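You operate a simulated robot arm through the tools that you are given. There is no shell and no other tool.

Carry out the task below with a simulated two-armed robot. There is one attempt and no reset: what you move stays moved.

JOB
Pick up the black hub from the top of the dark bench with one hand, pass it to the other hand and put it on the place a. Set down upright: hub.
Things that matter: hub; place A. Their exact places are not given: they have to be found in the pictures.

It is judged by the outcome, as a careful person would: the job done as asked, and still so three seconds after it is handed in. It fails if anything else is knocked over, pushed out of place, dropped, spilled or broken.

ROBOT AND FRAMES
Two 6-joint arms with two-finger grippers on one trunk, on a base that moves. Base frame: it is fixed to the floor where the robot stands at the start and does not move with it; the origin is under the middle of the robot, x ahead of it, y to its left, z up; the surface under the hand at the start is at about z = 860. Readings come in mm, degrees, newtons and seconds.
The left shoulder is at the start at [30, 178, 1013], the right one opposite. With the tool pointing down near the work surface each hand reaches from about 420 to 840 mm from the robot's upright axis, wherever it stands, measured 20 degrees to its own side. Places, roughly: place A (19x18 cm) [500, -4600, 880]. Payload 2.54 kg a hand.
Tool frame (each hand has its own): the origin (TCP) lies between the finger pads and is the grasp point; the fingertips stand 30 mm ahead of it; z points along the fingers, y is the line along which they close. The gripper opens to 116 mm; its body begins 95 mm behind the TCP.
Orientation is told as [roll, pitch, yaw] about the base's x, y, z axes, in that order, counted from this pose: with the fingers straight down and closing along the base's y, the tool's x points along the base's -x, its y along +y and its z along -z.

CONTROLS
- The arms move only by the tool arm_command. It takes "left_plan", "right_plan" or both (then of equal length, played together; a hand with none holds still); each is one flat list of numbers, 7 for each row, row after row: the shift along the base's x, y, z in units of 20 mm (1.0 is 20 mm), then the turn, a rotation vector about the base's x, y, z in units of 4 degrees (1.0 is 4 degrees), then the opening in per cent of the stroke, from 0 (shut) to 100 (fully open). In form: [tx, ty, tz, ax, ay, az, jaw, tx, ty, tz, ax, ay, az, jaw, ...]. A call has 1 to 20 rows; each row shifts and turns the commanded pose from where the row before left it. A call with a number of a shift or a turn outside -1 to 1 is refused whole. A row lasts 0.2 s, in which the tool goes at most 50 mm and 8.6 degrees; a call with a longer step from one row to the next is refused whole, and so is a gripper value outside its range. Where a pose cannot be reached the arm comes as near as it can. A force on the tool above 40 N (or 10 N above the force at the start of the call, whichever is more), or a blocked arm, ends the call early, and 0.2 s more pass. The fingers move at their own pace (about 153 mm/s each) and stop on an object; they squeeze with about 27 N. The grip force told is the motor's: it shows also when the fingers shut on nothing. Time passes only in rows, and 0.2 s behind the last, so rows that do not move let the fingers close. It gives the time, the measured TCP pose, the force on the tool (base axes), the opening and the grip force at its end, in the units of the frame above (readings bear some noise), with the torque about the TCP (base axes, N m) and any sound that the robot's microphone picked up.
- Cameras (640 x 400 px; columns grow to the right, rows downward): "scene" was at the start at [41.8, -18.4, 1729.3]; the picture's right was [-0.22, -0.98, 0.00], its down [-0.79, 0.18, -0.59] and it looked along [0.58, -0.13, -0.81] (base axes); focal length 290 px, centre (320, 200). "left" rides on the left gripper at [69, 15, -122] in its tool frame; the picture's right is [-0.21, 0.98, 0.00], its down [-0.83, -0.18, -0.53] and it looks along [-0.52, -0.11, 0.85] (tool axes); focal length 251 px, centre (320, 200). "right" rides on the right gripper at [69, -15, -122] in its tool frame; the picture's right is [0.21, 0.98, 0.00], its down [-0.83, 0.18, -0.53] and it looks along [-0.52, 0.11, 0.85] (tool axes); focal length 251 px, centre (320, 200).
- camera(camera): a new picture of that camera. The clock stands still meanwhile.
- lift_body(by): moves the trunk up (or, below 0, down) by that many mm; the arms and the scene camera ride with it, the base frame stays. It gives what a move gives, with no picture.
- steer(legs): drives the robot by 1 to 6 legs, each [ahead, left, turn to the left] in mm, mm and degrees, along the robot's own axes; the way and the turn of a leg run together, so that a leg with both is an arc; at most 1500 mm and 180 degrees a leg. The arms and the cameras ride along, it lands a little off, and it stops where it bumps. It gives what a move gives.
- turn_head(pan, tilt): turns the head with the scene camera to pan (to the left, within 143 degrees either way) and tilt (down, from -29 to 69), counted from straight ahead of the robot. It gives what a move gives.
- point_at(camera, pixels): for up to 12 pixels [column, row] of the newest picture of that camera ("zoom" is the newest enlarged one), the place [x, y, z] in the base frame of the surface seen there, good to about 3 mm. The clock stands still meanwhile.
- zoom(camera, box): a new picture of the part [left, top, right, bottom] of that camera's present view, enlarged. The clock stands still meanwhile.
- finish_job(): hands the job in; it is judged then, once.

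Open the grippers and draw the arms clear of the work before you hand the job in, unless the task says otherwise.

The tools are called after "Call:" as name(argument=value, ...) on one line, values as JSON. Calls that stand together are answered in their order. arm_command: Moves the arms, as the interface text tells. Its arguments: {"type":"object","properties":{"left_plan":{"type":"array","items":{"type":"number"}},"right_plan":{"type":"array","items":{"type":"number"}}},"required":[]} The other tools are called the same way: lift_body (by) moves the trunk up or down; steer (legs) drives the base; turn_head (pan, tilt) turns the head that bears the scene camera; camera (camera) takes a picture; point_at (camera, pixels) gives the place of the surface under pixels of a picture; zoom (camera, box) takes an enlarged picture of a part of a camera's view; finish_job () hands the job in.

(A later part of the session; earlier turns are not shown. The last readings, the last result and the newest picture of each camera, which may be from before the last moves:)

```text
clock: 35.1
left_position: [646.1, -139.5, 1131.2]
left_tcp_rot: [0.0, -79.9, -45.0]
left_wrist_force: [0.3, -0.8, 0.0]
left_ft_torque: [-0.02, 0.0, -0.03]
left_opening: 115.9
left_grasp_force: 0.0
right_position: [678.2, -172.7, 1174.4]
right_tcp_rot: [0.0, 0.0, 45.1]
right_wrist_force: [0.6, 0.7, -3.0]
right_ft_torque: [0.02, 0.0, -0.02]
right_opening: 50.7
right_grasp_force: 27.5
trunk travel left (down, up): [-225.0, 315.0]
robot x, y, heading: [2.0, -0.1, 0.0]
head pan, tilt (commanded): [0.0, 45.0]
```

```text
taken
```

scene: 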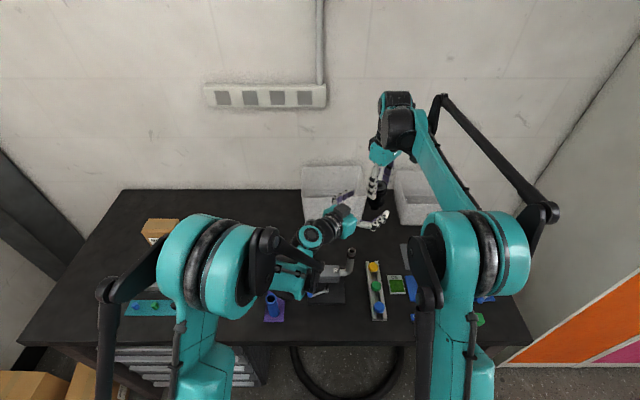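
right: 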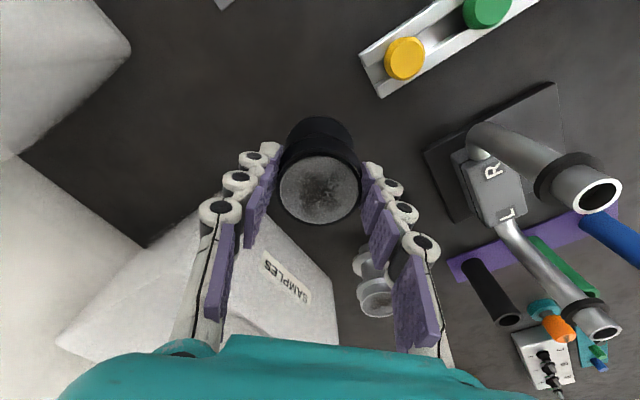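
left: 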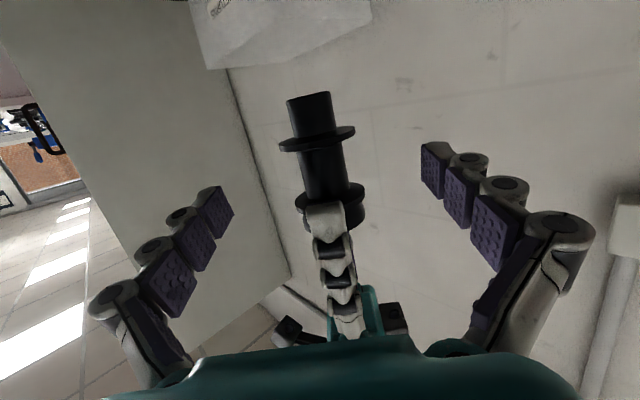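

The fingers straddle the hub cleanly. Before the last 45 mm I check the heights of the left forearm over the yoke and tubes near scene (290,285).

Call:
point_at(camera="scene", pixels=[[290, 285], [300, 298], [280, 295], [308, 275], [320, 262], [347, 248], [310, 235], [335, 220], [300, 250], [352, 252], [330, 195], [275, 300]])

Call:
zoom(camera="scene", box=[240, 160, 420, 330])

```text
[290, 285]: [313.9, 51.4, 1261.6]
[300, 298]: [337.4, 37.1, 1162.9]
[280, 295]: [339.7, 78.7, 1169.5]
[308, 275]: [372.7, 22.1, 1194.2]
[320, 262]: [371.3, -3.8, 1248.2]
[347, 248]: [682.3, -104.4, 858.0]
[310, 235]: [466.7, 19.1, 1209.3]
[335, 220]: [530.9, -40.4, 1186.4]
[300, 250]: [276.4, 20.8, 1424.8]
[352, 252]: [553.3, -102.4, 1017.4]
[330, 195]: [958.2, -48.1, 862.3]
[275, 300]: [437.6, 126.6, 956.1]
```

```text
2.35 times, centred on (330, 245) of scene
```

zoom: 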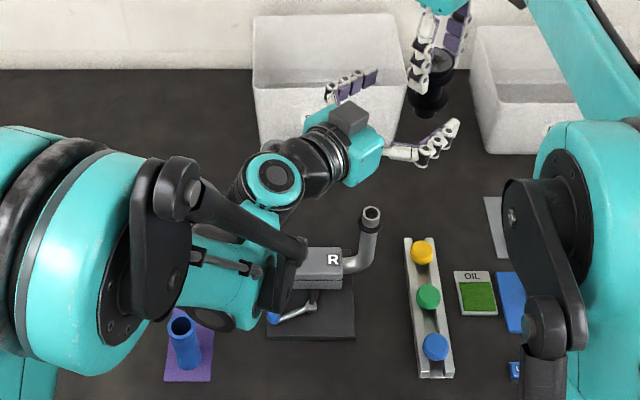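

The left arm stays around z≥1100, above the yoke (1017). I advance the last 45 mm so the shaft lies at the left TCP.

Call:
arm_command(left_plan=[0.545, -0.5135, -0.01, 0, 0, 0, 100, 0.545, -0.5135, -0.01, 0, 0, 0, 100, 0.545, -0.5135, -0.01, 0, 0, 0, 100])

Call:
camera(camera="left")

Call:
camera(camera="right")

```text
clock: 35.9
left_position: [680.9, -170.0, 1131.1]
left_tcp_rot: [0.0, -79.9, -45.0]
left_wrist_force: [0.3, 0.0, 0.3]
left_ft_torque: [0.02, -0.03, 0.03]
left_opening: 115.9
left_grasp_force: 0.1
right_position: [676.2, -172.0, 1174.2]
right_tcp_rot: [0.0, 0.0, 45.1]
right_wrist_force: [0.4, -0.4, -3.4]
right_ft_torque: [0.0, 0.02, -0.04]
right_opening: 50.3
right_grasp_force: 26.9
trunk travel left (down, up): [-225.0, 315.0]
robot x, y, heading: [-2.4, 1.8, -0.0]
head pan, tilt (commanded): [0.0, 45.0]
```

```text
taken
```

left: 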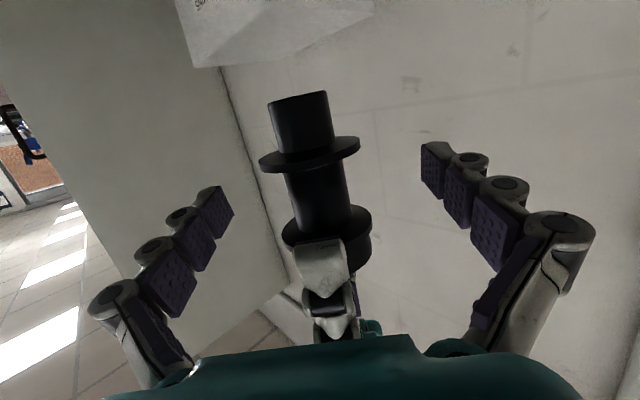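

```text
taken
```

right: 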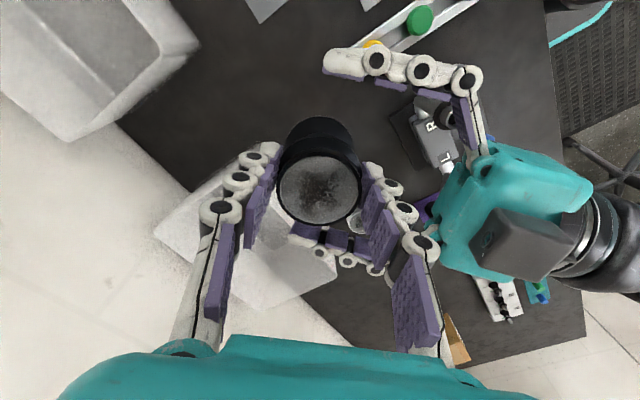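

The left fingers straddle the shaft with hub roughly centred at left (318,195). I close the left hand to ~40 mm first to check clearance to the right fingers.

Call:
arm_command(left_plan=[0, 0, -0.05, 0, 0, 0, 70, 0, 0, 0, 0, 0, 0, 50, 0, 0, 0, 0, 0, 0, 38, 0, 0, 0, 0, 0, 0, 38])

Call:
camera(camera="left")

Call:
camera(camera="right")

```text
clock: 36.9
left_position: [679.9, -168.8, 1130.9]
left_tcp_rot: [-0.2, -80.0, -44.9]
left_wrist_force: [-0.2, -0.1, 0.2]
left_ft_torque: [0.03, 0.02, 0.01]
left_opening: 44.2
left_grasp_force: 0.0
right_position: [678.3, -173.5, 1175.2]
right_tcp_rot: [0.0, 0.1, 44.9]
right_wrist_force: [0.2, 0.5, -2.0]
right_ft_torque: [0.01, -0.02, -0.02]
right_opening: 50.4
right_grasp_force: 27.3
trunk travel left (down, up): [-225.0, 315.0]
robot x, y, heading: [4.0, -0.8, 0.1]
head pan, tilt (commanded): [0.0, 45.0]
```

```text
taken
```

left: 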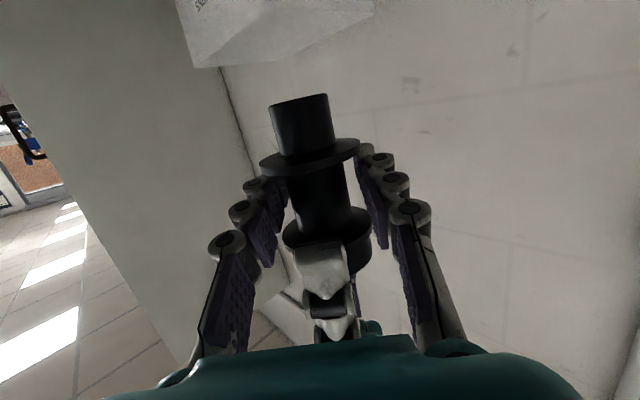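

```text
taken
```

right: 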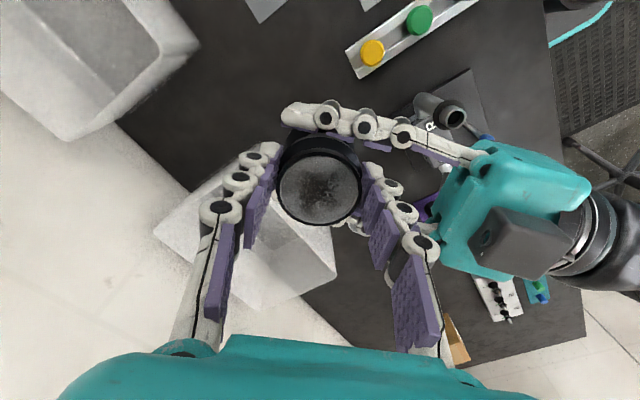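

At 44 mm opening there is no contact force, so the pads pass between the flanges. I zoom in on the left view to see the vertical clearance to the flanges.

Call:
zoom(camera="left", box=[220, 80, 420, 280])

```text
2.00 times, centred on (320, 180) of left
```

zoom: 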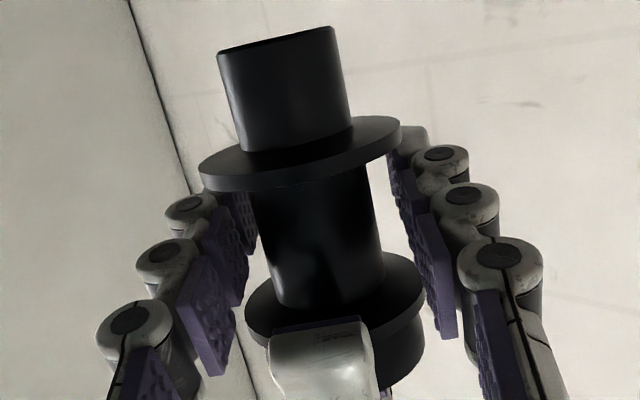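

The pads lie level with the shaft between both flanges. I close the left hand fully onto the shaft.

Call:
arm_command(left_plan=[0, 0, 0, 0, 0, 0, 30, 0, 0, 0, 0, 0, 0, 20, 0, 0, 0, 0, 0, 0, 0, 0, 0, 0, 0, 0, 0, 0, 0, 0, 0, 0, 0, 0, 0])

Call:
zoom(camera="left", box=[220, 80, 420, 280])

Call:
camera(camera="right")

```text
clock: 38.1
left_position: [679.1, -170.3, 1129.3]
left_tcp_rot: [-0.2, -79.9, -45.0]
left_wrist_force: [-7.3, -4.5, -0.6]
left_ft_torque: [-0.25, 0.2, -0.03]
left_opening: 30.0
left_grasp_force: 26.6
right_position: [677.6, -172.4, 1175.4]
right_tcp_rot: [0.1, 0.0, 45.0]
right_wrist_force: [7.0, 4.6, -1.4]
right_ft_torque: [0.44, -0.49, 0.01]
right_opening: 50.4
right_grasp_force: 27.4
trunk travel left (down, up): [-225.0, 315.0]
robot x, y, heading: [1.2, -2.4, 0.1]
head pan, tilt (commanded): [0.0, 45.0]
```

```text
2.00 times, centred on (320, 180) of left
```

zoom: 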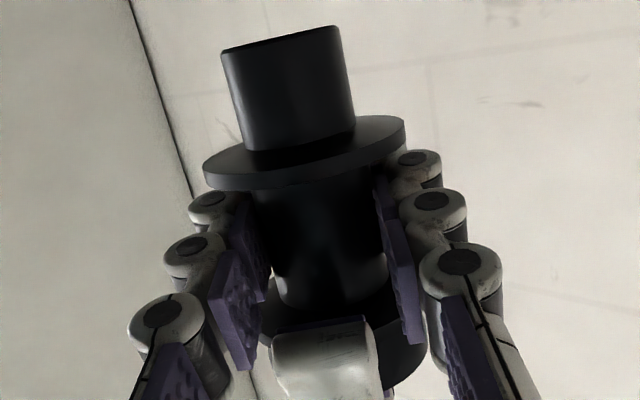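

```text
taken
```

right: 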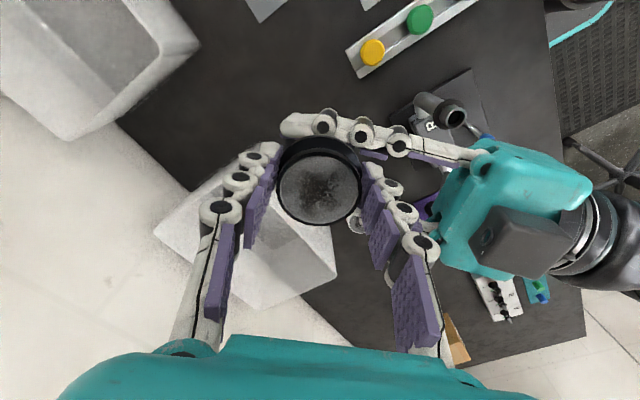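

The left hand holds the shaft at 30.0 mm with 26.6 N; there is ~8 N of side tension between hands along (+x,+y). I ease the left hand ~1.5 mm toward (-x,-y) to relax this before the right lets go.

Call:
arm_command(left_plan=[-0.03, -0.03, 0, 0, 0, 0, 0, -0.03, -0.03, 0, 0, 0, 0, 0, 0, 0, 0, 0, 0, 0, 0])

```text
clock: 38.9
left_position: [678.9, -169.9, 1130.6]
left_tcp_rot: [-0.1, -80.0, -45.0]
left_wrist_force: [-0.7, -1.8, 1.8]
left_ft_torque: [-0.24, 0.23, -0.13]
left_opening: 30.4
left_grasp_force: 27.1
right_position: [676.3, -172.5, 1175.3]
right_tcp_rot: [0.0, 0.1, 44.9]
right_wrist_force: [0.7, 2.4, -4.2]
right_ft_torque: [0.34, -0.28, 0.09]
right_opening: 50.3
right_grasp_force: 26.6
trunk travel left (down, up): [-225.0, 315.0]
robot x, y, heading: [-1.6, -1.0, 0.1]
head pan, tilt (commanded): [0.0, 45.0]
```

Side force is down to ~2 N. I open the right hand to 65% (12 mm clear each side, staying away from the left palm) while the left holds.

Call:
arm_command(left_plan=[0, 0, 0, 0, 0, 0, 0, 0, 0, 0, 0, 0, 0, 0, 0, 0, 0, 0, 0, 0, 0, 0, 0, 0, 0, 0, 0, 0], right_plan=[0, 0, 0, 0, 0, 0, 45, 0, 0, 0, 0, 0, 0, 55, 0, 0, 0, 0, 0, 0, 65, 0, 0, 0, 0, 0, 0, 65])

Call:
camera(camera="right")

Call:
camera(camera="left")

```text
clock: 39.9
left_position: [676.8, -171.5, 1129.8]
left_tcp_rot: [0.0, -80.0, -44.9]
left_wrist_force: [-0.2, -0.8, 0.1]
left_ft_torque: [-0.02, 0.0, 0.01]
left_opening: 30.2
left_grasp_force: 27.3
right_position: [677.2, -172.2, 1175.6]
right_tcp_rot: [0.0, 0.0, 45.0]
right_wrist_force: [0.7, 0.6, 0.1]
right_ft_torque: [-0.03, 0.03, 0.01]
right_opening: 75.6
right_grasp_force: 0.0
trunk travel left (down, up): [-225.0, 315.0]
robot x, y, heading: [2.2, -1.8, -0.0]
head pan, tilt (commanded): [0.0, 45.0]
```

```text
taken
```

right: 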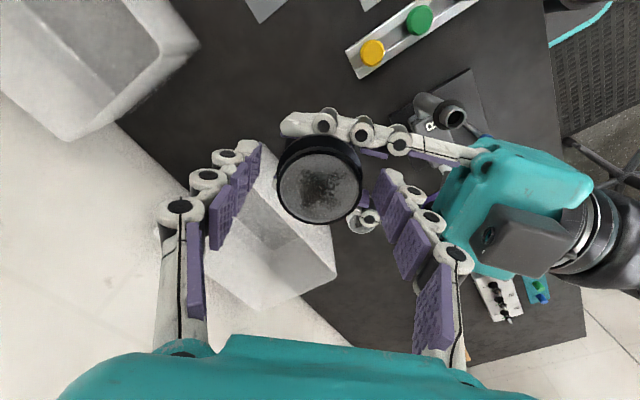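

```text
taken
```

left: 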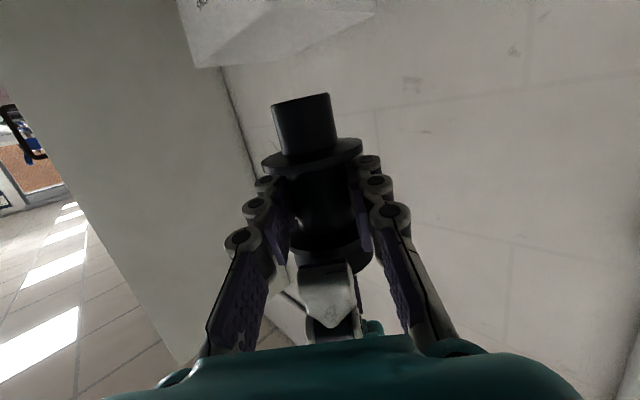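

The hub stays in the left hand and the right reads no load. I raise the right hand straight up 140 mm clear of the hub.

Call:
arm_command(right_plan=[0, 0, 0.5, 0, 0, 0, 65, 0, 0, 0.5, 0, 0, 0, 65, 0, 0, 0.75, 0, 0, 0, 65, 0, 0, 0.75, 0, 0, 0, 65, 0, 0, 0.75, 0, 0, 0, 65, 0, 0, 0.75, 0, 0, 0, 65, 0, 0, 1, 0, 0, 0, 65, 0, 0, 1, 0, 0, 0, 65, 0, 0, 1, 0, 0, 0, 65])

Call:
camera(camera="scene")

Call:
camera(camera="left")

```text
clock: 41.9
left_position: [678.4, -170.2, 1130.5]
left_tcp_rot: [-0.1, -79.9, -44.9]
left_wrist_force: [0.2, 0.2, 0.7]
left_ft_torque: [0.03, -0.03, 0.02]
left_opening: 30.4
left_grasp_force: 27.0
right_position: [676.6, -168.6, 1314.4]
right_tcp_rot: [0.0, 0.0, 45.0]
right_wrist_force: [0.4, 0.5, 0.2]
right_ft_torque: [0.01, 0.02, 0.0]
right_opening: 75.6
right_grasp_force: 0.1
trunk travel left (down, up): [-225.0, 315.0]
robot x, y, heading: [2.8, -1.8, -0.1]
head pan, tilt (commanded): [0.0, 45.0]
```

```text
taken
```

scene: 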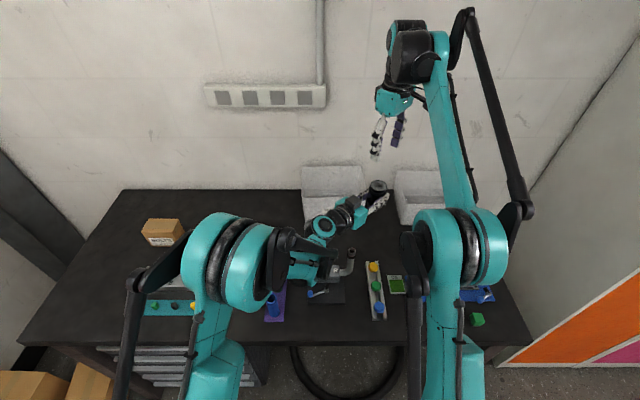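

```text
taken
```

left: 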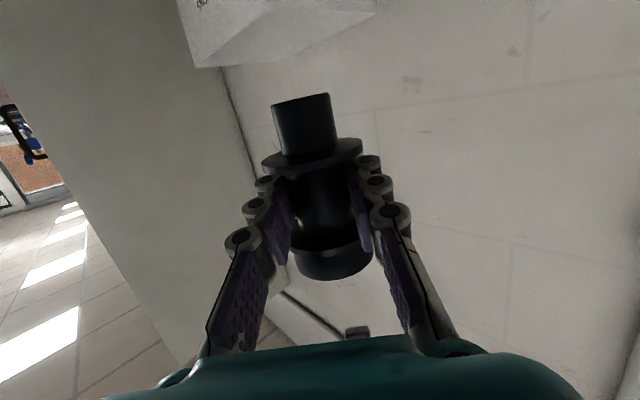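

The hub is now held by the left hand alone. I check its uprightness from the scene and right cameras.

Call:
zoom(camera="scene", box=[330, 165, 410, 225])

Call:
camera(camera="right")

```text
6.67 times, centred on (370, 195) of scene
```

zoom: 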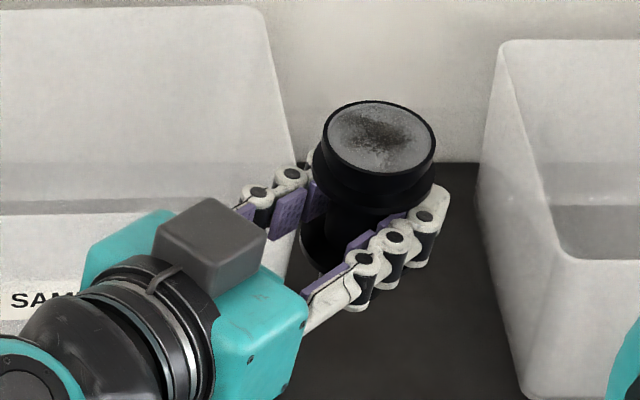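

```text
taken
```

right: 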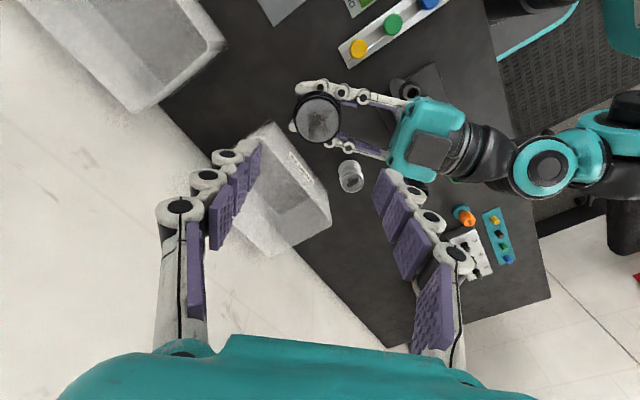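

I zoom on the hub's top disc in the right view and check that its rim heights are level.

Call:
zoom(camera="right", box=[280, 90, 360, 150])

Call:
point_at(camera="zoom", pixels=[[320, 120], [320, 160], [320, 210], [320, 260], [320, 320], [180, 220], [230, 220], [400, 220], [450, 220], [200, 150], [430, 300], [220, 310]])

```text
6.67 times, centred on (320, 120) of right
```

zoom: 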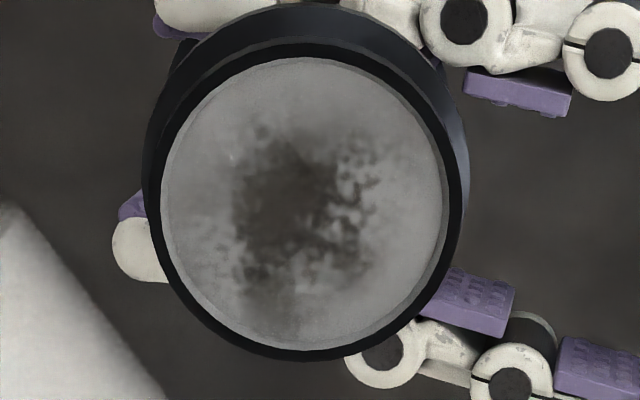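

```text
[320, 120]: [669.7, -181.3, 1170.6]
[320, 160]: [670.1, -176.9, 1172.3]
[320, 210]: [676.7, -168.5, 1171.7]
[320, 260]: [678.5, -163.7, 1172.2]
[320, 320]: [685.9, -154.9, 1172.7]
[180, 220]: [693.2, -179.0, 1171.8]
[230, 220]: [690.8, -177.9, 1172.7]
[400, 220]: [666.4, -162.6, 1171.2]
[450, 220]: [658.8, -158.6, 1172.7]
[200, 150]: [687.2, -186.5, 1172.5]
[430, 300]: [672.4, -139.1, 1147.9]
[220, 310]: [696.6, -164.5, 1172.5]
```

The hub's top is level (z≈1172 all round), so it is upright in the left hand, with its bottom ~49.5 mm below the left TCP. I now withdraw the right hand back and to its own side, turning it back to yaw 0.

Call:
arm_command(right_plan=[-0.9, -0.3, 0, 0, 0, -0.75, 65, -0.9, -0.3, 0, 0, 0, -0.75, 65, -0.9, -0.3, 0, 0, 0, -0.75, 65, -0.9, -0.3, 0, 0, 0, -0.75, 65, -0.9, -0.3, 0, 0, 0, -0.75, 65, -0.9, -0.3, 0, 0, 0, -0.75, 65, -0.9, -0.3, -0.3, 0, 0, -0.75, 65, -0.9, -0.3, -0.3, 0, 0, -0.75, 65, -0.9, -0.3, -0.3, 0, 0, -0.75, 65, -0.9, -0.3, -0.3, 0, 0, -0.75, 65, -0.9, -0.3, -0.3, 0, 0, -0.75, 65, -0.9, -0.3, -0.3, 0, 0, -0.75, 65, -0.9, -0.3, -0.3, 0, 0, -0.75, 65, -0.9, -0.3, -0.3, 0, 0, -0.75, 65, -0.9, -0.3, -0.3, 0, 0, -0.75, 65])

Call:
turn_head(pan=0, tilt=69)

Call:
camera(camera="scene")

```text
clock: 45.1
left_position: [677.3, -170.4, 1131.3]
left_tcp_rot: [0.1, -79.9, -45.1]
left_wrist_force: [-0.2, 0.8, -0.1]
left_ft_torque: [0.0, -0.02, -0.02]
left_opening: 30.3
left_grasp_force: 26.4
right_position: [406.4, -262.5, 1260.1]
right_tcp_rot: [-0.1, 0.0, -0.1]
right_wrist_force: [-0.3, 0.2, 0.1]
right_ft_torque: [-0.01, -0.03, 0.01]
right_opening: 75.3
right_grasp_force: 0.1
trunk travel left (down, up): [-225.0, 315.0]
robot x, y, heading: [-0.4, 5.1, 0.0]
head pan, tilt (commanded): [0.0, 45.0]
```

```text
clock: 46.0
left_position: [677.6, -171.0, 1129.5]
left_tcp_rot: [0.0, -80.0, -45.1]
left_wrist_force: [-0.6, -0.3, 0.2]
left_ft_torque: [0.01, 0.02, -0.01]
left_opening: 30.3
left_grasp_force: 27.0
right_position: [408.0, -262.4, 1259.5]
right_tcp_rot: [0.0, 0.1, -0.1]
right_wrist_force: [0.5, 0.2, -0.4]
right_ft_torque: [-0.01, -0.04, -0.01]
right_opening: 75.5
right_grasp_force: 0.1
trunk travel left (down, up): [-225.0, 315.0]
robot x, y, heading: [3.5, 2.9, 0.1]
head pan, tilt (commanded): [0.0, 68.8]
```

```text
taken
```

scene: 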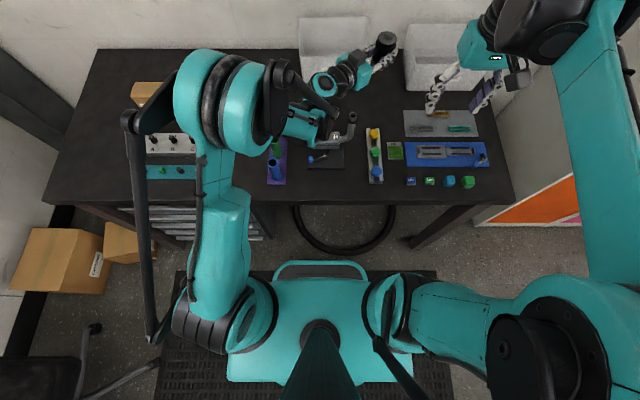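

This shows the base platform edge at (320,265) and sides near (230,370)/(412,370). I measure the footprint and the arm/elbow extents.

Call:
point_at(camera="scene", pixels=[[320, 264], [275, 268], [364, 268], [231, 375], [412, 375], [150, 330], [130, 120], [215, 100], [195, 320], [385, 45], [480, 205], [60, 205]])

Call:
turn_head(pan=-90, tilt=65)

Call:
camera(camera="scene")

```text
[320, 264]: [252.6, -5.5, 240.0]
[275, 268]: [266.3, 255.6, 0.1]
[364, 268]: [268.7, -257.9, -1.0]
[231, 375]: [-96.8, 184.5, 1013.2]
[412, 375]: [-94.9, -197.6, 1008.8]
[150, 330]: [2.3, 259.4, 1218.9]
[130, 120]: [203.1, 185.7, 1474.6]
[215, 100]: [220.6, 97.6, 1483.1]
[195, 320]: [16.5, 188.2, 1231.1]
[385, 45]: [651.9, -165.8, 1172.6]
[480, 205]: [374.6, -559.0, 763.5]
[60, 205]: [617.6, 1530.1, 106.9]
```

```text
clock: 47.7
left_position: [679.4, -171.6, 1130.1]
left_tcp_rot: [0.0, -80.0, -44.9]
left_wrist_force: [-0.2, 0.1, 0.6]
left_ft_torque: [-0.03, -0.04, -0.01]
left_opening: 30.3
left_grasp_force: 27.0
right_position: [408.4, -262.0, 1259.0]
right_tcp_rot: [0.0, 0.1, 0.0]
right_wrist_force: [0.9, 0.0, -0.9]
right_ft_torque: [0.02, -0.01, 0.01]
right_opening: 75.4
right_grasp_force: 0.0
trunk travel left (down, up): [-225.0, 315.0]
robot x, y, heading: [-3.4, 0.2, 0.2]
head pan, tilt (commanded): [-90.0, 65.0]
```

```text
taken
```

scene: 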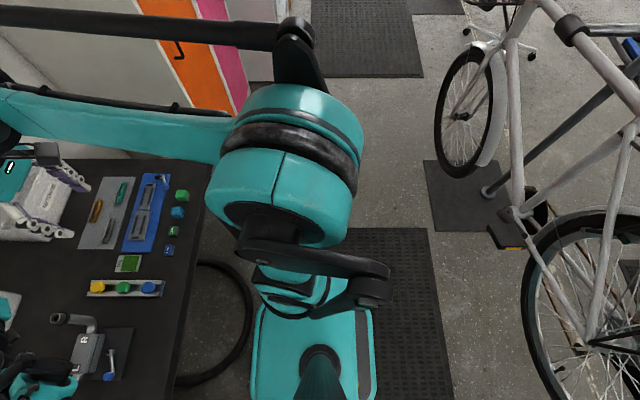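

I measure the base's side/back extents here and the right elbow's reach.

Call:
point_at(camera="scene", pixels=[[305, 315], [370, 320], [362, 380], [258, 330], [320, 90], [355, 150], [375, 290], [270, 30], [310, 60], [440, 300], [505, 215], [530, 245]])

```text
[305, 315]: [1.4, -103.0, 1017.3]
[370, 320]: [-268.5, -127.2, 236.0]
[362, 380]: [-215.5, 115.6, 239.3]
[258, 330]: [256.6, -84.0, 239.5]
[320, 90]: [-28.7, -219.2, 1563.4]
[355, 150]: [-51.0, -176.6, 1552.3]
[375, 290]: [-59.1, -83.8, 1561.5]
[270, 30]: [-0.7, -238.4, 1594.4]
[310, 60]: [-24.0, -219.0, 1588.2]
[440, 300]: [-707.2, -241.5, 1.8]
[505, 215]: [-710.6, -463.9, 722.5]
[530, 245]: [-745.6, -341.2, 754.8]
```

The base spans about x -268..256; lane limits leave ~160–200 mm each side if I drive facing -y along x≈0. First I draw the left hand with the hub in a little, toward the robot's middle.

Call:
arm_command(left_plan=[-0.5, 0.65, 0.1, 0, 0, 0, 0, -0.5, 0.65, 0.1, 0, 0, 0, 0, -0.5, 0.65, 0.1, 0, 0, 0, 0, -0.5, 0.65, 0.1, 0, 0, 0, 0, -0.5, 0.65, 0.1, 0, 0, 0, 0, -0.5, 0.65, 0.1, 0, 0, 0, 0, -0.5, 0.65, 0.1, 0, 0, 0, 0, -0.5, 0.65, 0.1, 0, 0, 0, 0])

Call:
steer(legs=[[-60, 0, 0]])

Call:
turn_head(pan=0, tilt=35)

Call:
camera(camera="scene")

```text
clock: 49.5
left_position: [597.8, -65.0, 1146.3]
left_tcp_rot: [0.0, -80.0, -45.0]
left_wrist_force: [0.1, 0.3, -2.9]
left_ft_torque: [0.01, -0.03, -0.04]
left_opening: 30.1
left_grasp_force: 26.9
right_position: [406.9, -262.2, 1259.5]
right_tcp_rot: [0.0, -0.1, 0.1]
right_wrist_force: [-1.0, 0.2, -0.2]
right_ft_torque: [-0.03, -0.02, 0.02]
right_opening: 75.6
right_grasp_force: 0.0
trunk travel left (down, up): [-225.0, 315.0]
robot x, y, heading: [-0.8, -1.0, -0.1]
head pan, tilt (commanded): [-90.0, 65.0]
```

```text
clock: 50.4
left_position: [535.9, -66.2, 1147.2]
left_tcp_rot: [0.4, -80.2, -45.4]
left_wrist_force: [-1.1, 0.0, -2.0]
left_ft_torque: [0.03, 0.04, 0.01]
left_opening: 30.1
left_grasp_force: 27.5
right_position: [347.1, -262.3, 1259.7]
right_tcp_rot: [0.0, -0.1, 0.1]
right_wrist_force: [-0.2, 0.1, 0.2]
right_ft_torque: [-0.03, -0.08, -0.01]
right_opening: 75.8
right_grasp_force: 0.0
trunk travel left (down, up): [-225.0, 315.0]
robot x, y, heading: [-63.3, 3.2, -0.1]
head pan, tilt (commanded): [-90.0, 65.0]
```

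```text
clock: 52.1
left_position: [538.6, -67.0, 1145.3]
left_tcp_rot: [0.0, -80.0, -45.0]
left_wrist_force: [-0.8, 0.0, -1.9]
left_ft_torque: [-0.03, -0.04, 0.01]
left_opening: 30.4
left_grasp_force: 26.5
right_position: [349.0, -262.6, 1258.7]
right_tcp_rot: [0.0, 0.1, 0.0]
right_wrist_force: [0.4, -0.5, -0.6]
right_ft_torque: [-0.03, 0.04, 0.0]
right_opening: 75.6
right_grasp_force: 0.1
trunk travel left (down, up): [-225.0, 315.0]
robot x, y, heading: [-57.5, -0.6, -0.3]
head pan, tilt (commanded): [0.0, 35.0]
```

```text
taken
```

scene: 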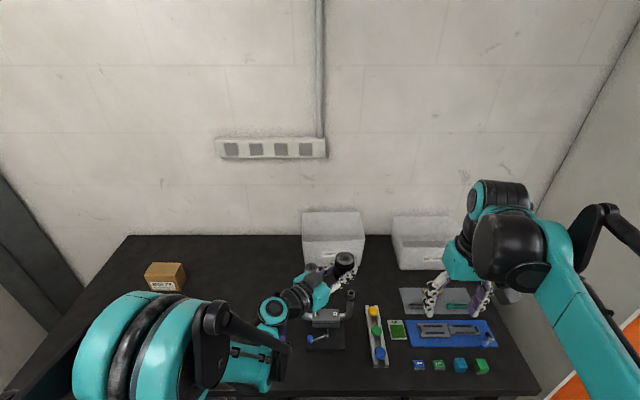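

The robot backed to x≈-58 with the hub firm. Now I turn right 90° in place; the arms pass above z≈1080, over everything on the bench and short of the lockers.

Call:
steer(legs=[[0, 0, -90]])

Call:
turn_head(pan=0, tilt=25)

Call:
camera(camera="scene")

```text
clock: 56.3
left_position: [-136.4, -597.2, 1146.6]
left_tcp_rot: [-0.1, -80.0, -136.1]
left_wrist_force: [-0.1, 0.0, -2.5]
left_ft_torque: [0.02, 0.01, -0.01]
left_opening: 30.4
left_grasp_force: 27.0
right_position: [-329.9, -402.7, 1258.4]
right_tcp_rot: [-0.1, 0.0, -91.1]
right_wrist_force: [1.1, -0.7, 0.6]
right_ft_torque: [-0.04, -0.04, 0.01]
right_opening: 75.6
right_grasp_force: 0.0
trunk travel left (down, up): [-225.0, 315.0]
robot x, y, heading: [-58.0, 0.7, -91.2]
head pan, tilt (commanded): [0.0, 35.0]
```

```text
clock: 57.1
left_position: [-135.8, -596.8, 1146.0]
left_tcp_rot: [0.0, -80.1, -136.1]
left_wrist_force: [0.2, 0.3, -3.0]
left_ft_torque: [-0.01, -0.02, 0.0]
left_opening: 30.2
left_grasp_force: 26.9
right_position: [-329.2, -402.3, 1259.4]
right_tcp_rot: [0.0, 0.0, -91.0]
right_wrist_force: [0.7, -0.3, -0.7]
right_ft_torque: [0.02, 0.0, 0.05]
right_opening: 75.4
right_grasp_force: 0.0
trunk travel left (down, up): [-225.0, 315.0]
robot x, y, heading: [-59.7, 2.5, -91.1]
head pan, tilt (commanded): [0.0, 25.0]
```

```text
taken
```

scene: 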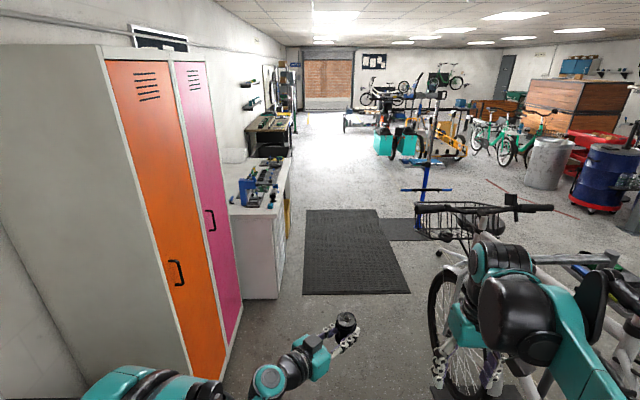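

I'm facing -y at (-60,2), heading -91°. I measure the lockers' front/handles, handlebar end and the mats to fix the lane before driving.

Call:
point_at(camera="scene", pixels=[[178, 272], [208, 220], [105, 70], [240, 320], [418, 208], [440, 230], [277, 290], [290, 190], [305, 290], [425, 190], [440, 250], [345, 210]])

```text
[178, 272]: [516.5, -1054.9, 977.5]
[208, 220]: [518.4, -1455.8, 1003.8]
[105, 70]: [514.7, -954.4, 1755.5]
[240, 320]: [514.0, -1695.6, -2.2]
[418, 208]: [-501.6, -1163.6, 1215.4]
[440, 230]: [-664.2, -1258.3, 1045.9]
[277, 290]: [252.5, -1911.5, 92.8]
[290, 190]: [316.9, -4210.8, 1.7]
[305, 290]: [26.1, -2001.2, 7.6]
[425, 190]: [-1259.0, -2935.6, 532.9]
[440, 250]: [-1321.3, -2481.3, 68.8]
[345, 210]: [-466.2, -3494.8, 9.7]
```

Lockers are at x≈515 and the handlebar end at x≈-502, so x≈+30 is the best lane. I shift left 90 mm, straighten the heading and drive 1500 mm ahead.

Call:
steer(legs=[[0, 90, 1.1], [1500, 0, 0]])

Call:
camera(camera="scene")

```text
clock: 65.1
left_position: [-13.5, -2077.8, 1144.9]
left_tcp_rot: [-0.1, -80.0, -133.9]
left_wrist_force: [-0.1, 0.5, -2.8]
left_ft_torque: [-0.02, -0.02, -0.01]
left_opening: 30.2
left_grasp_force: 26.9
right_position: [-212.5, -1889.5, 1259.2]
right_tcp_rot: [0.1, 0.0, -89.0]
right_wrist_force: [-0.6, -1.0, 0.4]
right_ft_torque: [0.0, -0.02, 0.01]
right_opening: 75.3
right_grasp_force: 0.1
trunk travel left (down, up): [-225.0, 315.0]
robot x, y, heading: [42.8, -1480.3, -89.1]
head pan, tilt (commanded): [0.0, 25.0]
```

```text
taken
```

scene: 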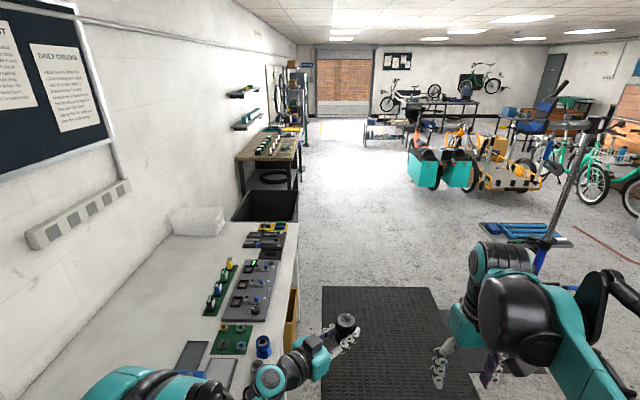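

Past the lockers and handlebar at (43,-1480). I measure the white bench front, the black bin, the wooden bench edge and the blue stand for the next leg.

Call:
point_at(camera="scene", pixels=[[296, 260], [298, 320], [296, 222], [297, 205], [296, 160], [300, 135], [520, 240], [545, 255], [485, 235], [410, 175], [270, 205], [350, 290]])

Call:
zoom(camera="scene", box=[220, 100, 320, 240])

```text
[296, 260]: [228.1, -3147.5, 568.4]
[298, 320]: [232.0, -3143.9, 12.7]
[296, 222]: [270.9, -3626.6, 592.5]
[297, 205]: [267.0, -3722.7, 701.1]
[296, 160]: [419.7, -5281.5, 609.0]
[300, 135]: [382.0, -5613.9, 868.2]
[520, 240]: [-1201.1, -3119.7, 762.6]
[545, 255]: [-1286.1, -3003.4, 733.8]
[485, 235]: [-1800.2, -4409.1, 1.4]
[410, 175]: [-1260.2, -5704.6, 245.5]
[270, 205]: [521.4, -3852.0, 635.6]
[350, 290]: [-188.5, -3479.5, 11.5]
```

```text
2.86 times, centred on (270, 170) of scene
```

zoom: 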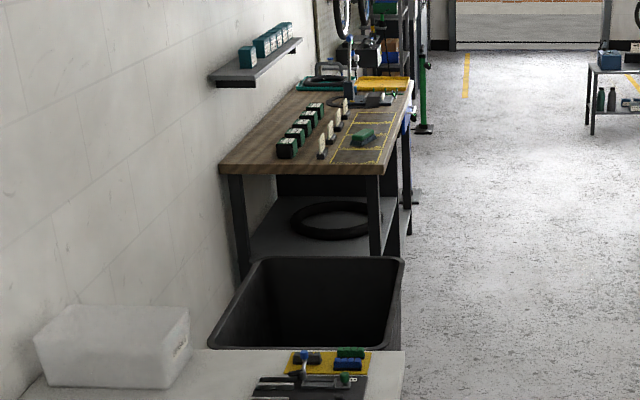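

The bin's front is x≈267 and the wooden bench's front ≈400, so a lane at x≈-240 is free (blue stand is at x<-1100). I shift right 280 mm and drive ahead 2950 mm.

Call:
steer(legs=[[0, -280, -0.9], [1500, 0, 0], [1400, 0, 0]])

Call:
camera(camera="scene")

```text
clock: 80.7
left_position: [-289.4, -4979.7, 1146.0]
left_tcp_rot: [0.0, -80.1, -135.4]
left_wrist_force: [0.1, 0.1, -2.5]
left_ft_torque: [0.02, 0.01, 0.01]
left_opening: 30.2
left_grasp_force: 26.8
right_position: [-484.9, -4788.0, 1259.2]
right_tcp_rot: [0.0, 0.0, -90.4]
right_wrist_force: [0.8, -0.1, 1.3]
right_ft_torque: [0.01, -0.01, 0.02]
right_opening: 75.4
right_grasp_force: 0.1
trunk travel left (down, up): [-225.0, 315.0]
robot x, y, heading: [-218.7, -4380.9, -90.5]
head pan, tilt (commanded): [0.0, 25.0]
```

```text
taken
```

scene: 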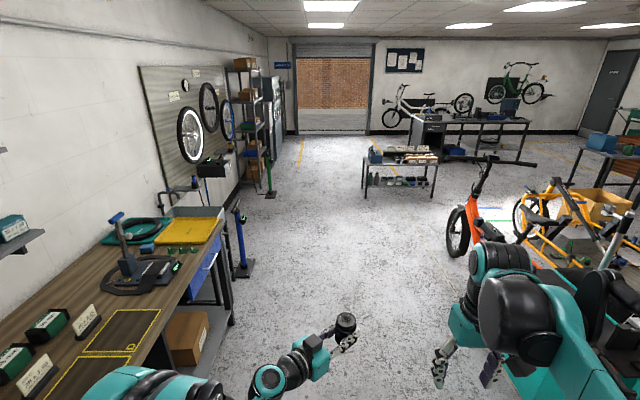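

I'm at (-219,-4381). I look left at the wooden bench to find place A exactly.

Call:
turn_head(pan=75, tilt=40)

Call:
camera(camera="scene")

```text
clock: 82.1
left_position: [-288.8, -4979.2, 1146.3]
left_tcp_rot: [0.0, -79.9, -135.4]
left_wrist_force: [-0.5, 0.3, -2.5]
left_ft_torque: [0.02, 0.0, 0.01]
left_opening: 30.6
left_grasp_force: 27.0
right_position: [-485.2, -4788.5, 1259.5]
right_tcp_rot: [0.1, 0.0, -90.4]
right_wrist_force: [-0.5, -0.4, -0.8]
right_ft_torque: [0.01, -0.02, -0.04]
right_opening: 75.6
right_grasp_force: 0.1
trunk travel left (down, up): [-225.0, 315.0]
robot x, y, heading: [-217.0, -4381.9, -90.4]
head pan, tilt (commanded): [75.0, 40.0]
```

```text
taken
```

scene: 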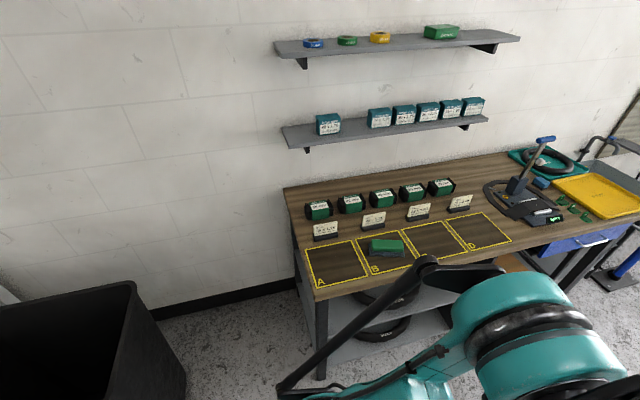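

Place A is the leftmost yellow rectangle, at scene (335,265), labelled "A" at (321,283). I zoom in and measure its corners, the bench edge and the placards.

Call:
zoom(camera="scene", box=[280, 200, 440, 300])

Call:
point_at(camera="zoom", pixels=[[105, 205], [290, 160], [150, 355], [350, 300], [220, 255], [150, 390], [330, 345], [180, 110], [180, 150], [390, 190], [95, 210], [430, 175]])

```text
4.00 times, centred on (360, 250) of scene
```

zoom: 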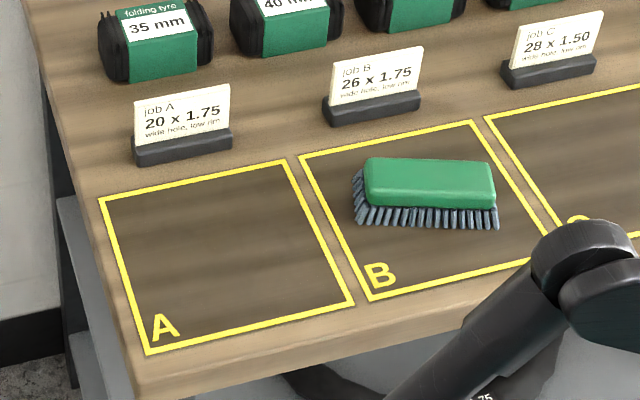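

```text
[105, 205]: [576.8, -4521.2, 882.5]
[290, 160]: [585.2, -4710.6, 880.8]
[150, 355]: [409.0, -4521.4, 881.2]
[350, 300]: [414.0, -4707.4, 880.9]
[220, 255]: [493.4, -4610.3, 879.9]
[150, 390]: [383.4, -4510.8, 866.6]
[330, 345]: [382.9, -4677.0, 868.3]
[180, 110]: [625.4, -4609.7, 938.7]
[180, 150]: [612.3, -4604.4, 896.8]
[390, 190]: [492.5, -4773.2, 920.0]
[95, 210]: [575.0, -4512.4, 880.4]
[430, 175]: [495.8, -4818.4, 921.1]
```

Place A spans x 409–585, y -4521..-4709, z≈881 (centre about (497,-4615)); bench edge x≈383, placard A from x≈612, brush on B from y≈-4740. I drive 335 mm further and turn left 90° to face the bench.

Call:
steer(legs=[[335, 0, 0.4], [0, 0, 90]])

Call:
turn_head(pan=5, tilt=50)

Call:
camera(camera="scene")

```text
clock: 88.2
left_position: [379.4, -4761.9, 1146.2]
left_tcp_rot: [0.0, -80.1, -43.0]
left_wrist_force: [0.3, 0.4, -2.4]
left_ft_torque: [-0.01, 0.02, 0.01]
left_opening: 30.4
left_grasp_force: 27.0
right_position: [194.9, -4965.4, 1258.7]
right_tcp_rot: [-0.1, -0.1, 1.8]
right_wrist_force: [-0.1, 0.7, 0.2]
right_ft_torque: [0.0, 0.0, -0.02]
right_opening: 75.2
right_grasp_force: 0.0
trunk travel left (down, up): [-225.0, 315.0]
robot x, y, heading: [-219.5, -4720.0, 2.0]
head pan, tilt (commanded): [75.0, 40.0]
```

```text
clock: 89.6
left_position: [380.5, -4762.9, 1145.8]
left_tcp_rot: [0.1, -80.0, -43.2]
left_wrist_force: [-1.0, -0.8, -2.5]
left_ft_torque: [0.02, -0.01, 0.02]
left_opening: 30.4
left_grasp_force: 27.3
right_position: [196.2, -4964.9, 1259.7]
right_tcp_rot: [0.0, 0.1, 1.9]
right_wrist_force: [-0.9, 0.1, 0.2]
right_ft_torque: [-0.01, 0.0, 0.0]
right_opening: 75.3
right_grasp_force: 0.1
trunk travel left (down, up): [-225.0, 315.0]
robot x, y, heading: [-215.2, -4715.2, 1.6]
head pan, tilt (commanded): [5.0, 50.0]
```

```text
taken
```

scene: 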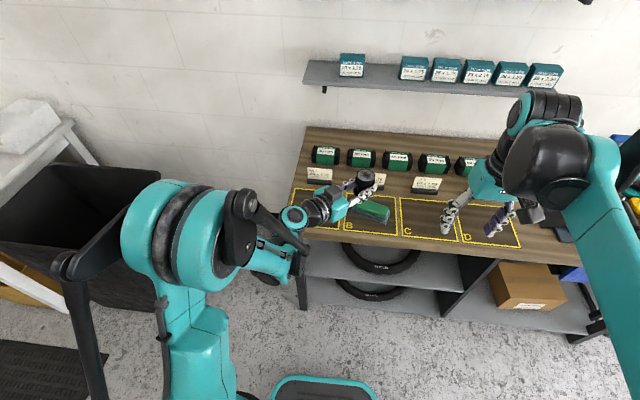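

I'm facing the bench, heading ≈1.9°. I turn the left tool to point straight at the bench (yaw ≈0) while moving the hub above place A at about (478,-4615), still high.

Call:
arm_command(left_plan=[0.408, 0.6125, 0, 0, 0, 0.896, 0, 0.408, 0.6125, 0, 0, 0, 0.896, 0, 0.408, 0.6125, 0, 0, 0, 0.896, 0, 0.408, 0.6125, 0, 0, 0, 0.896, 0, 0.408, 0.6125, 0, 0, 0, 0.896, 0, 0.408, 0.6125, 0, 0, 0, 0.896, 0, 0.408, 0.6125, 0, 0, 0, 0.896, 0, 0.408, 0.6125, 0, 0, 0, 0.896, 0, 0.408, 0.6125, 0, 0, 0, 0.896, 0, 0.408, 0.6125, 0, 0, 0, 0.896, 0, 0.408, 0.6125, 0, 0, 0, 0.896, 0, 0.408, 0.6125, 0, 0, 0, 0.896, 0])

Call:
camera(camera="scene")

Call:
camera(camera="left")

```text
clock: 92.2
left_position: [476.7, -4615.1, 1146.4]
left_tcp_rot: [0.0, -80.0, -0.2]
left_wrist_force: [0.2, 0.1, -2.8]
left_ft_torque: [0.0, 0.0, 0.0]
left_opening: 30.3
left_grasp_force: 27.1
right_position: [196.1, -4964.6, 1260.9]
right_tcp_rot: [-0.1, 0.0, 1.9]
right_wrist_force: [0.2, -0.2, -0.1]
right_ft_torque: [0.01, 0.03, -0.01]
right_opening: 75.5
right_grasp_force: 0.1
trunk travel left (down, up): [-225.0, 315.0]
robot x, y, heading: [-216.5, -4717.0, 1.9]
head pan, tilt (commanded): [5.0, 50.0]
```

```text
taken
```

scene: 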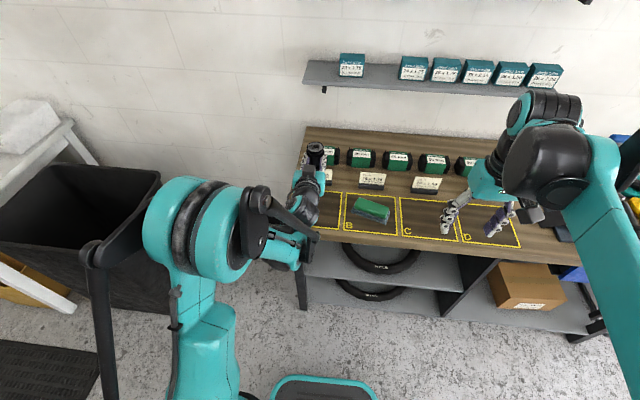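

```text
taken
```

left: 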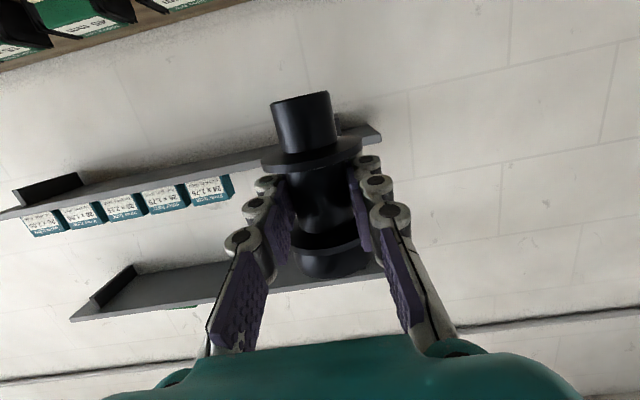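

The hub is above place A at (477,-4615), yaw 0, pitch -80°. Before lowering the trunk I check where the left forearm parts are relative to the bench edge (x≈383).

Call:
point_at(camera="scene", pixels=[[285, 255], [270, 260], [300, 262], [300, 220], [290, 205], [310, 190], [316, 150], [318, 175], [295, 240], [265, 230], [312, 235], [205, 330]])

Call:
zoom(camera="scene", box=[230, 130, 390, 290])

```text
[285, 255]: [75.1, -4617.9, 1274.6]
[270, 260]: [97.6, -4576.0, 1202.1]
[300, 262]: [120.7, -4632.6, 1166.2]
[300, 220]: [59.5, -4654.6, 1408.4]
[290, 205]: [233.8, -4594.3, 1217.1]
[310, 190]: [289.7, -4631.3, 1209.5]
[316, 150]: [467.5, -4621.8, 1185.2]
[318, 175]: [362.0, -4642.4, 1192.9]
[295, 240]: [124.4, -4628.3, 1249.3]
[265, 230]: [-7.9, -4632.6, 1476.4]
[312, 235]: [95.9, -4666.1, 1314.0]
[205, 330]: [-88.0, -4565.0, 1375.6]
```

```text
2.50 times, centred on (310, 210) of scene
```

zoom: 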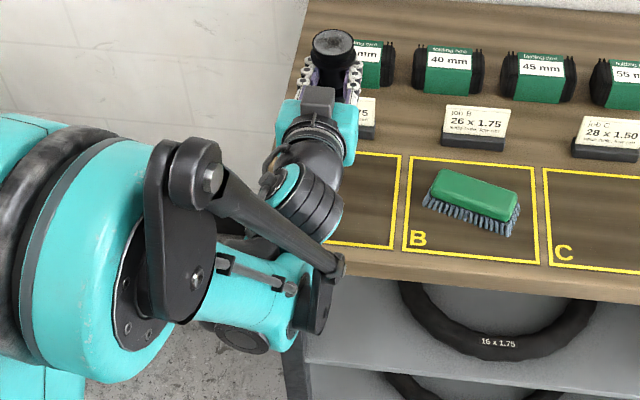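

All wrist and forearm parts stay at x<383, i.e. in front of the bench edge. I lower the trunk by 185 mm, which brings the hub bottom to about 30 mm above place A.

Call:
lift_body(by=-185)

Call:
camera(camera="left")

Call:
camera(camera="scene")

```text
clock: 94.3
left_position: [477.3, -4614.8, 959.9]
left_tcp_rot: [0.1, -80.0, -0.2]
left_wrist_force: [-0.2, 0.0, -2.4]
left_ft_torque: [0.04, 0.04, 0.01]
left_opening: 30.2
left_grasp_force: 27.2
right_position: [195.3, -4965.1, 1074.6]
right_tcp_rot: [0.0, 0.0, 1.9]
right_wrist_force: [-0.2, 0.8, -0.3]
right_ft_torque: [0.01, -0.03, 0.0]
right_opening: 75.3
right_grasp_force: 0.0
trunk travel left (down, up): [-40.0, 500.0]
robot x, y, heading: [-219.1, -4715.4, 1.9]
head pan, tilt (commanded): [5.0, 50.0]
```

```text
taken
```

left: 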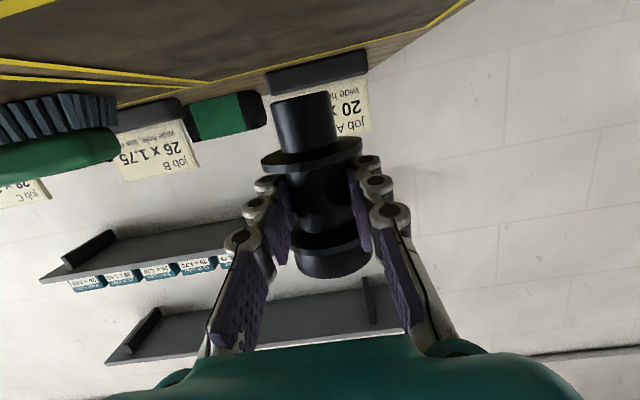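

```text
taken
```

scene: 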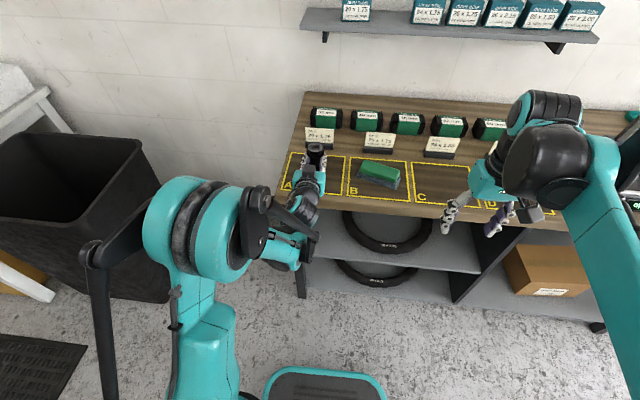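

Left TCP is at z=959.9. I zoom the left view to measure the hub's bottom height and the bench plane beneath it.

Call:
zoom(camera="left", box=[220, 60, 400, 180])

Call:
point_at(camera="zoom", pixels=[[300, 125], [300, 160], [310, 250], [310, 330], [320, 380], [150, 330], [490, 290], [200, 125], [410, 115], [60, 60], [300, 20], [180, 50]])

```text
3.33 times, centred on (310, 120) of left
```

zoom: 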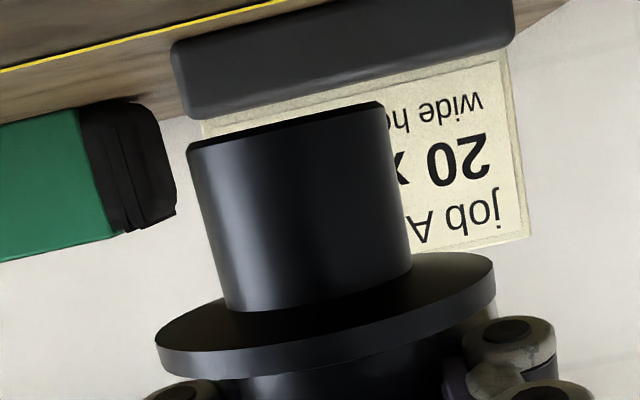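

```text
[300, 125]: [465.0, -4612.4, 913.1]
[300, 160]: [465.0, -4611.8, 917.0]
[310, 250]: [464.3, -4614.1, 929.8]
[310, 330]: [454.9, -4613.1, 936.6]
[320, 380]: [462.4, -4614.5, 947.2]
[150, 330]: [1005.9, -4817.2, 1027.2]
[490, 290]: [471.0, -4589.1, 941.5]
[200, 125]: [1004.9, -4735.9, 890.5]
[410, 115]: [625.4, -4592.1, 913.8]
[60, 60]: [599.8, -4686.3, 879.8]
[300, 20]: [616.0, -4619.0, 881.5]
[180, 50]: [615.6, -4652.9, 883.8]
```

The hub's bottom is at z≈911 with the bench at 881, and its side faces are vertical (x≈465 along the height). I lower 25 mm gently, then check.

Call:
arm_command(left_plan=[0, 0, -0.3, 0, 0, 0, 0, 0, 0, -0.3, 0, 0, 0, 0, 0, 0, -0.25, 0, 0, 0, 0, 0, 0, -0.2, 0, 0, 0, 0, 0, 0, -0.2, 0, 0, 0, 0, 0, 0, 0, 0, 0, 0, 0])

Call:
zoom(camera="left", box=[220, 40, 400, 160])

```text
clock: 95.7
left_position: [477.6, -4613.1, 936.5]
left_tcp_rot: [0.1, -80.1, -0.2]
left_wrist_force: [0.1, -0.1, -2.4]
left_ft_torque: [0.01, 0.02, 0.01]
left_opening: 30.2
left_grasp_force: 26.7
right_position: [196.7, -4964.9, 1074.4]
right_tcp_rot: [0.0, -0.1, 1.8]
right_wrist_force: [0.4, 0.1, 0.1]
right_ft_torque: [-0.02, 0.0, -0.01]
right_opening: 75.5
right_grasp_force: 0.0
trunk travel left (down, up): [-40.0, 500.0]
robot x, y, heading: [-221.6, -4716.8, 2.1]
head pan, tilt (commanded): [5.0, 50.0]
```

```text
3.33 times, centred on (310, 100) of left
```

zoom: 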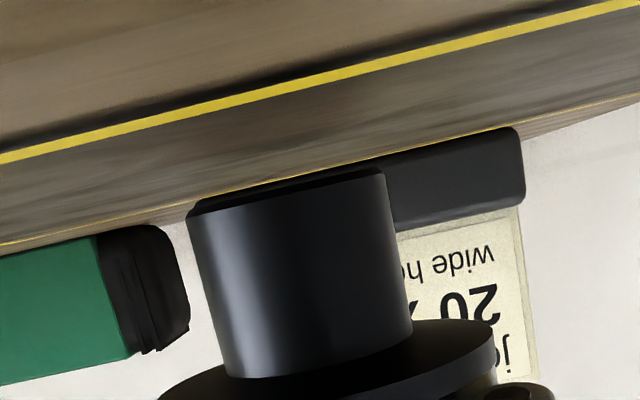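

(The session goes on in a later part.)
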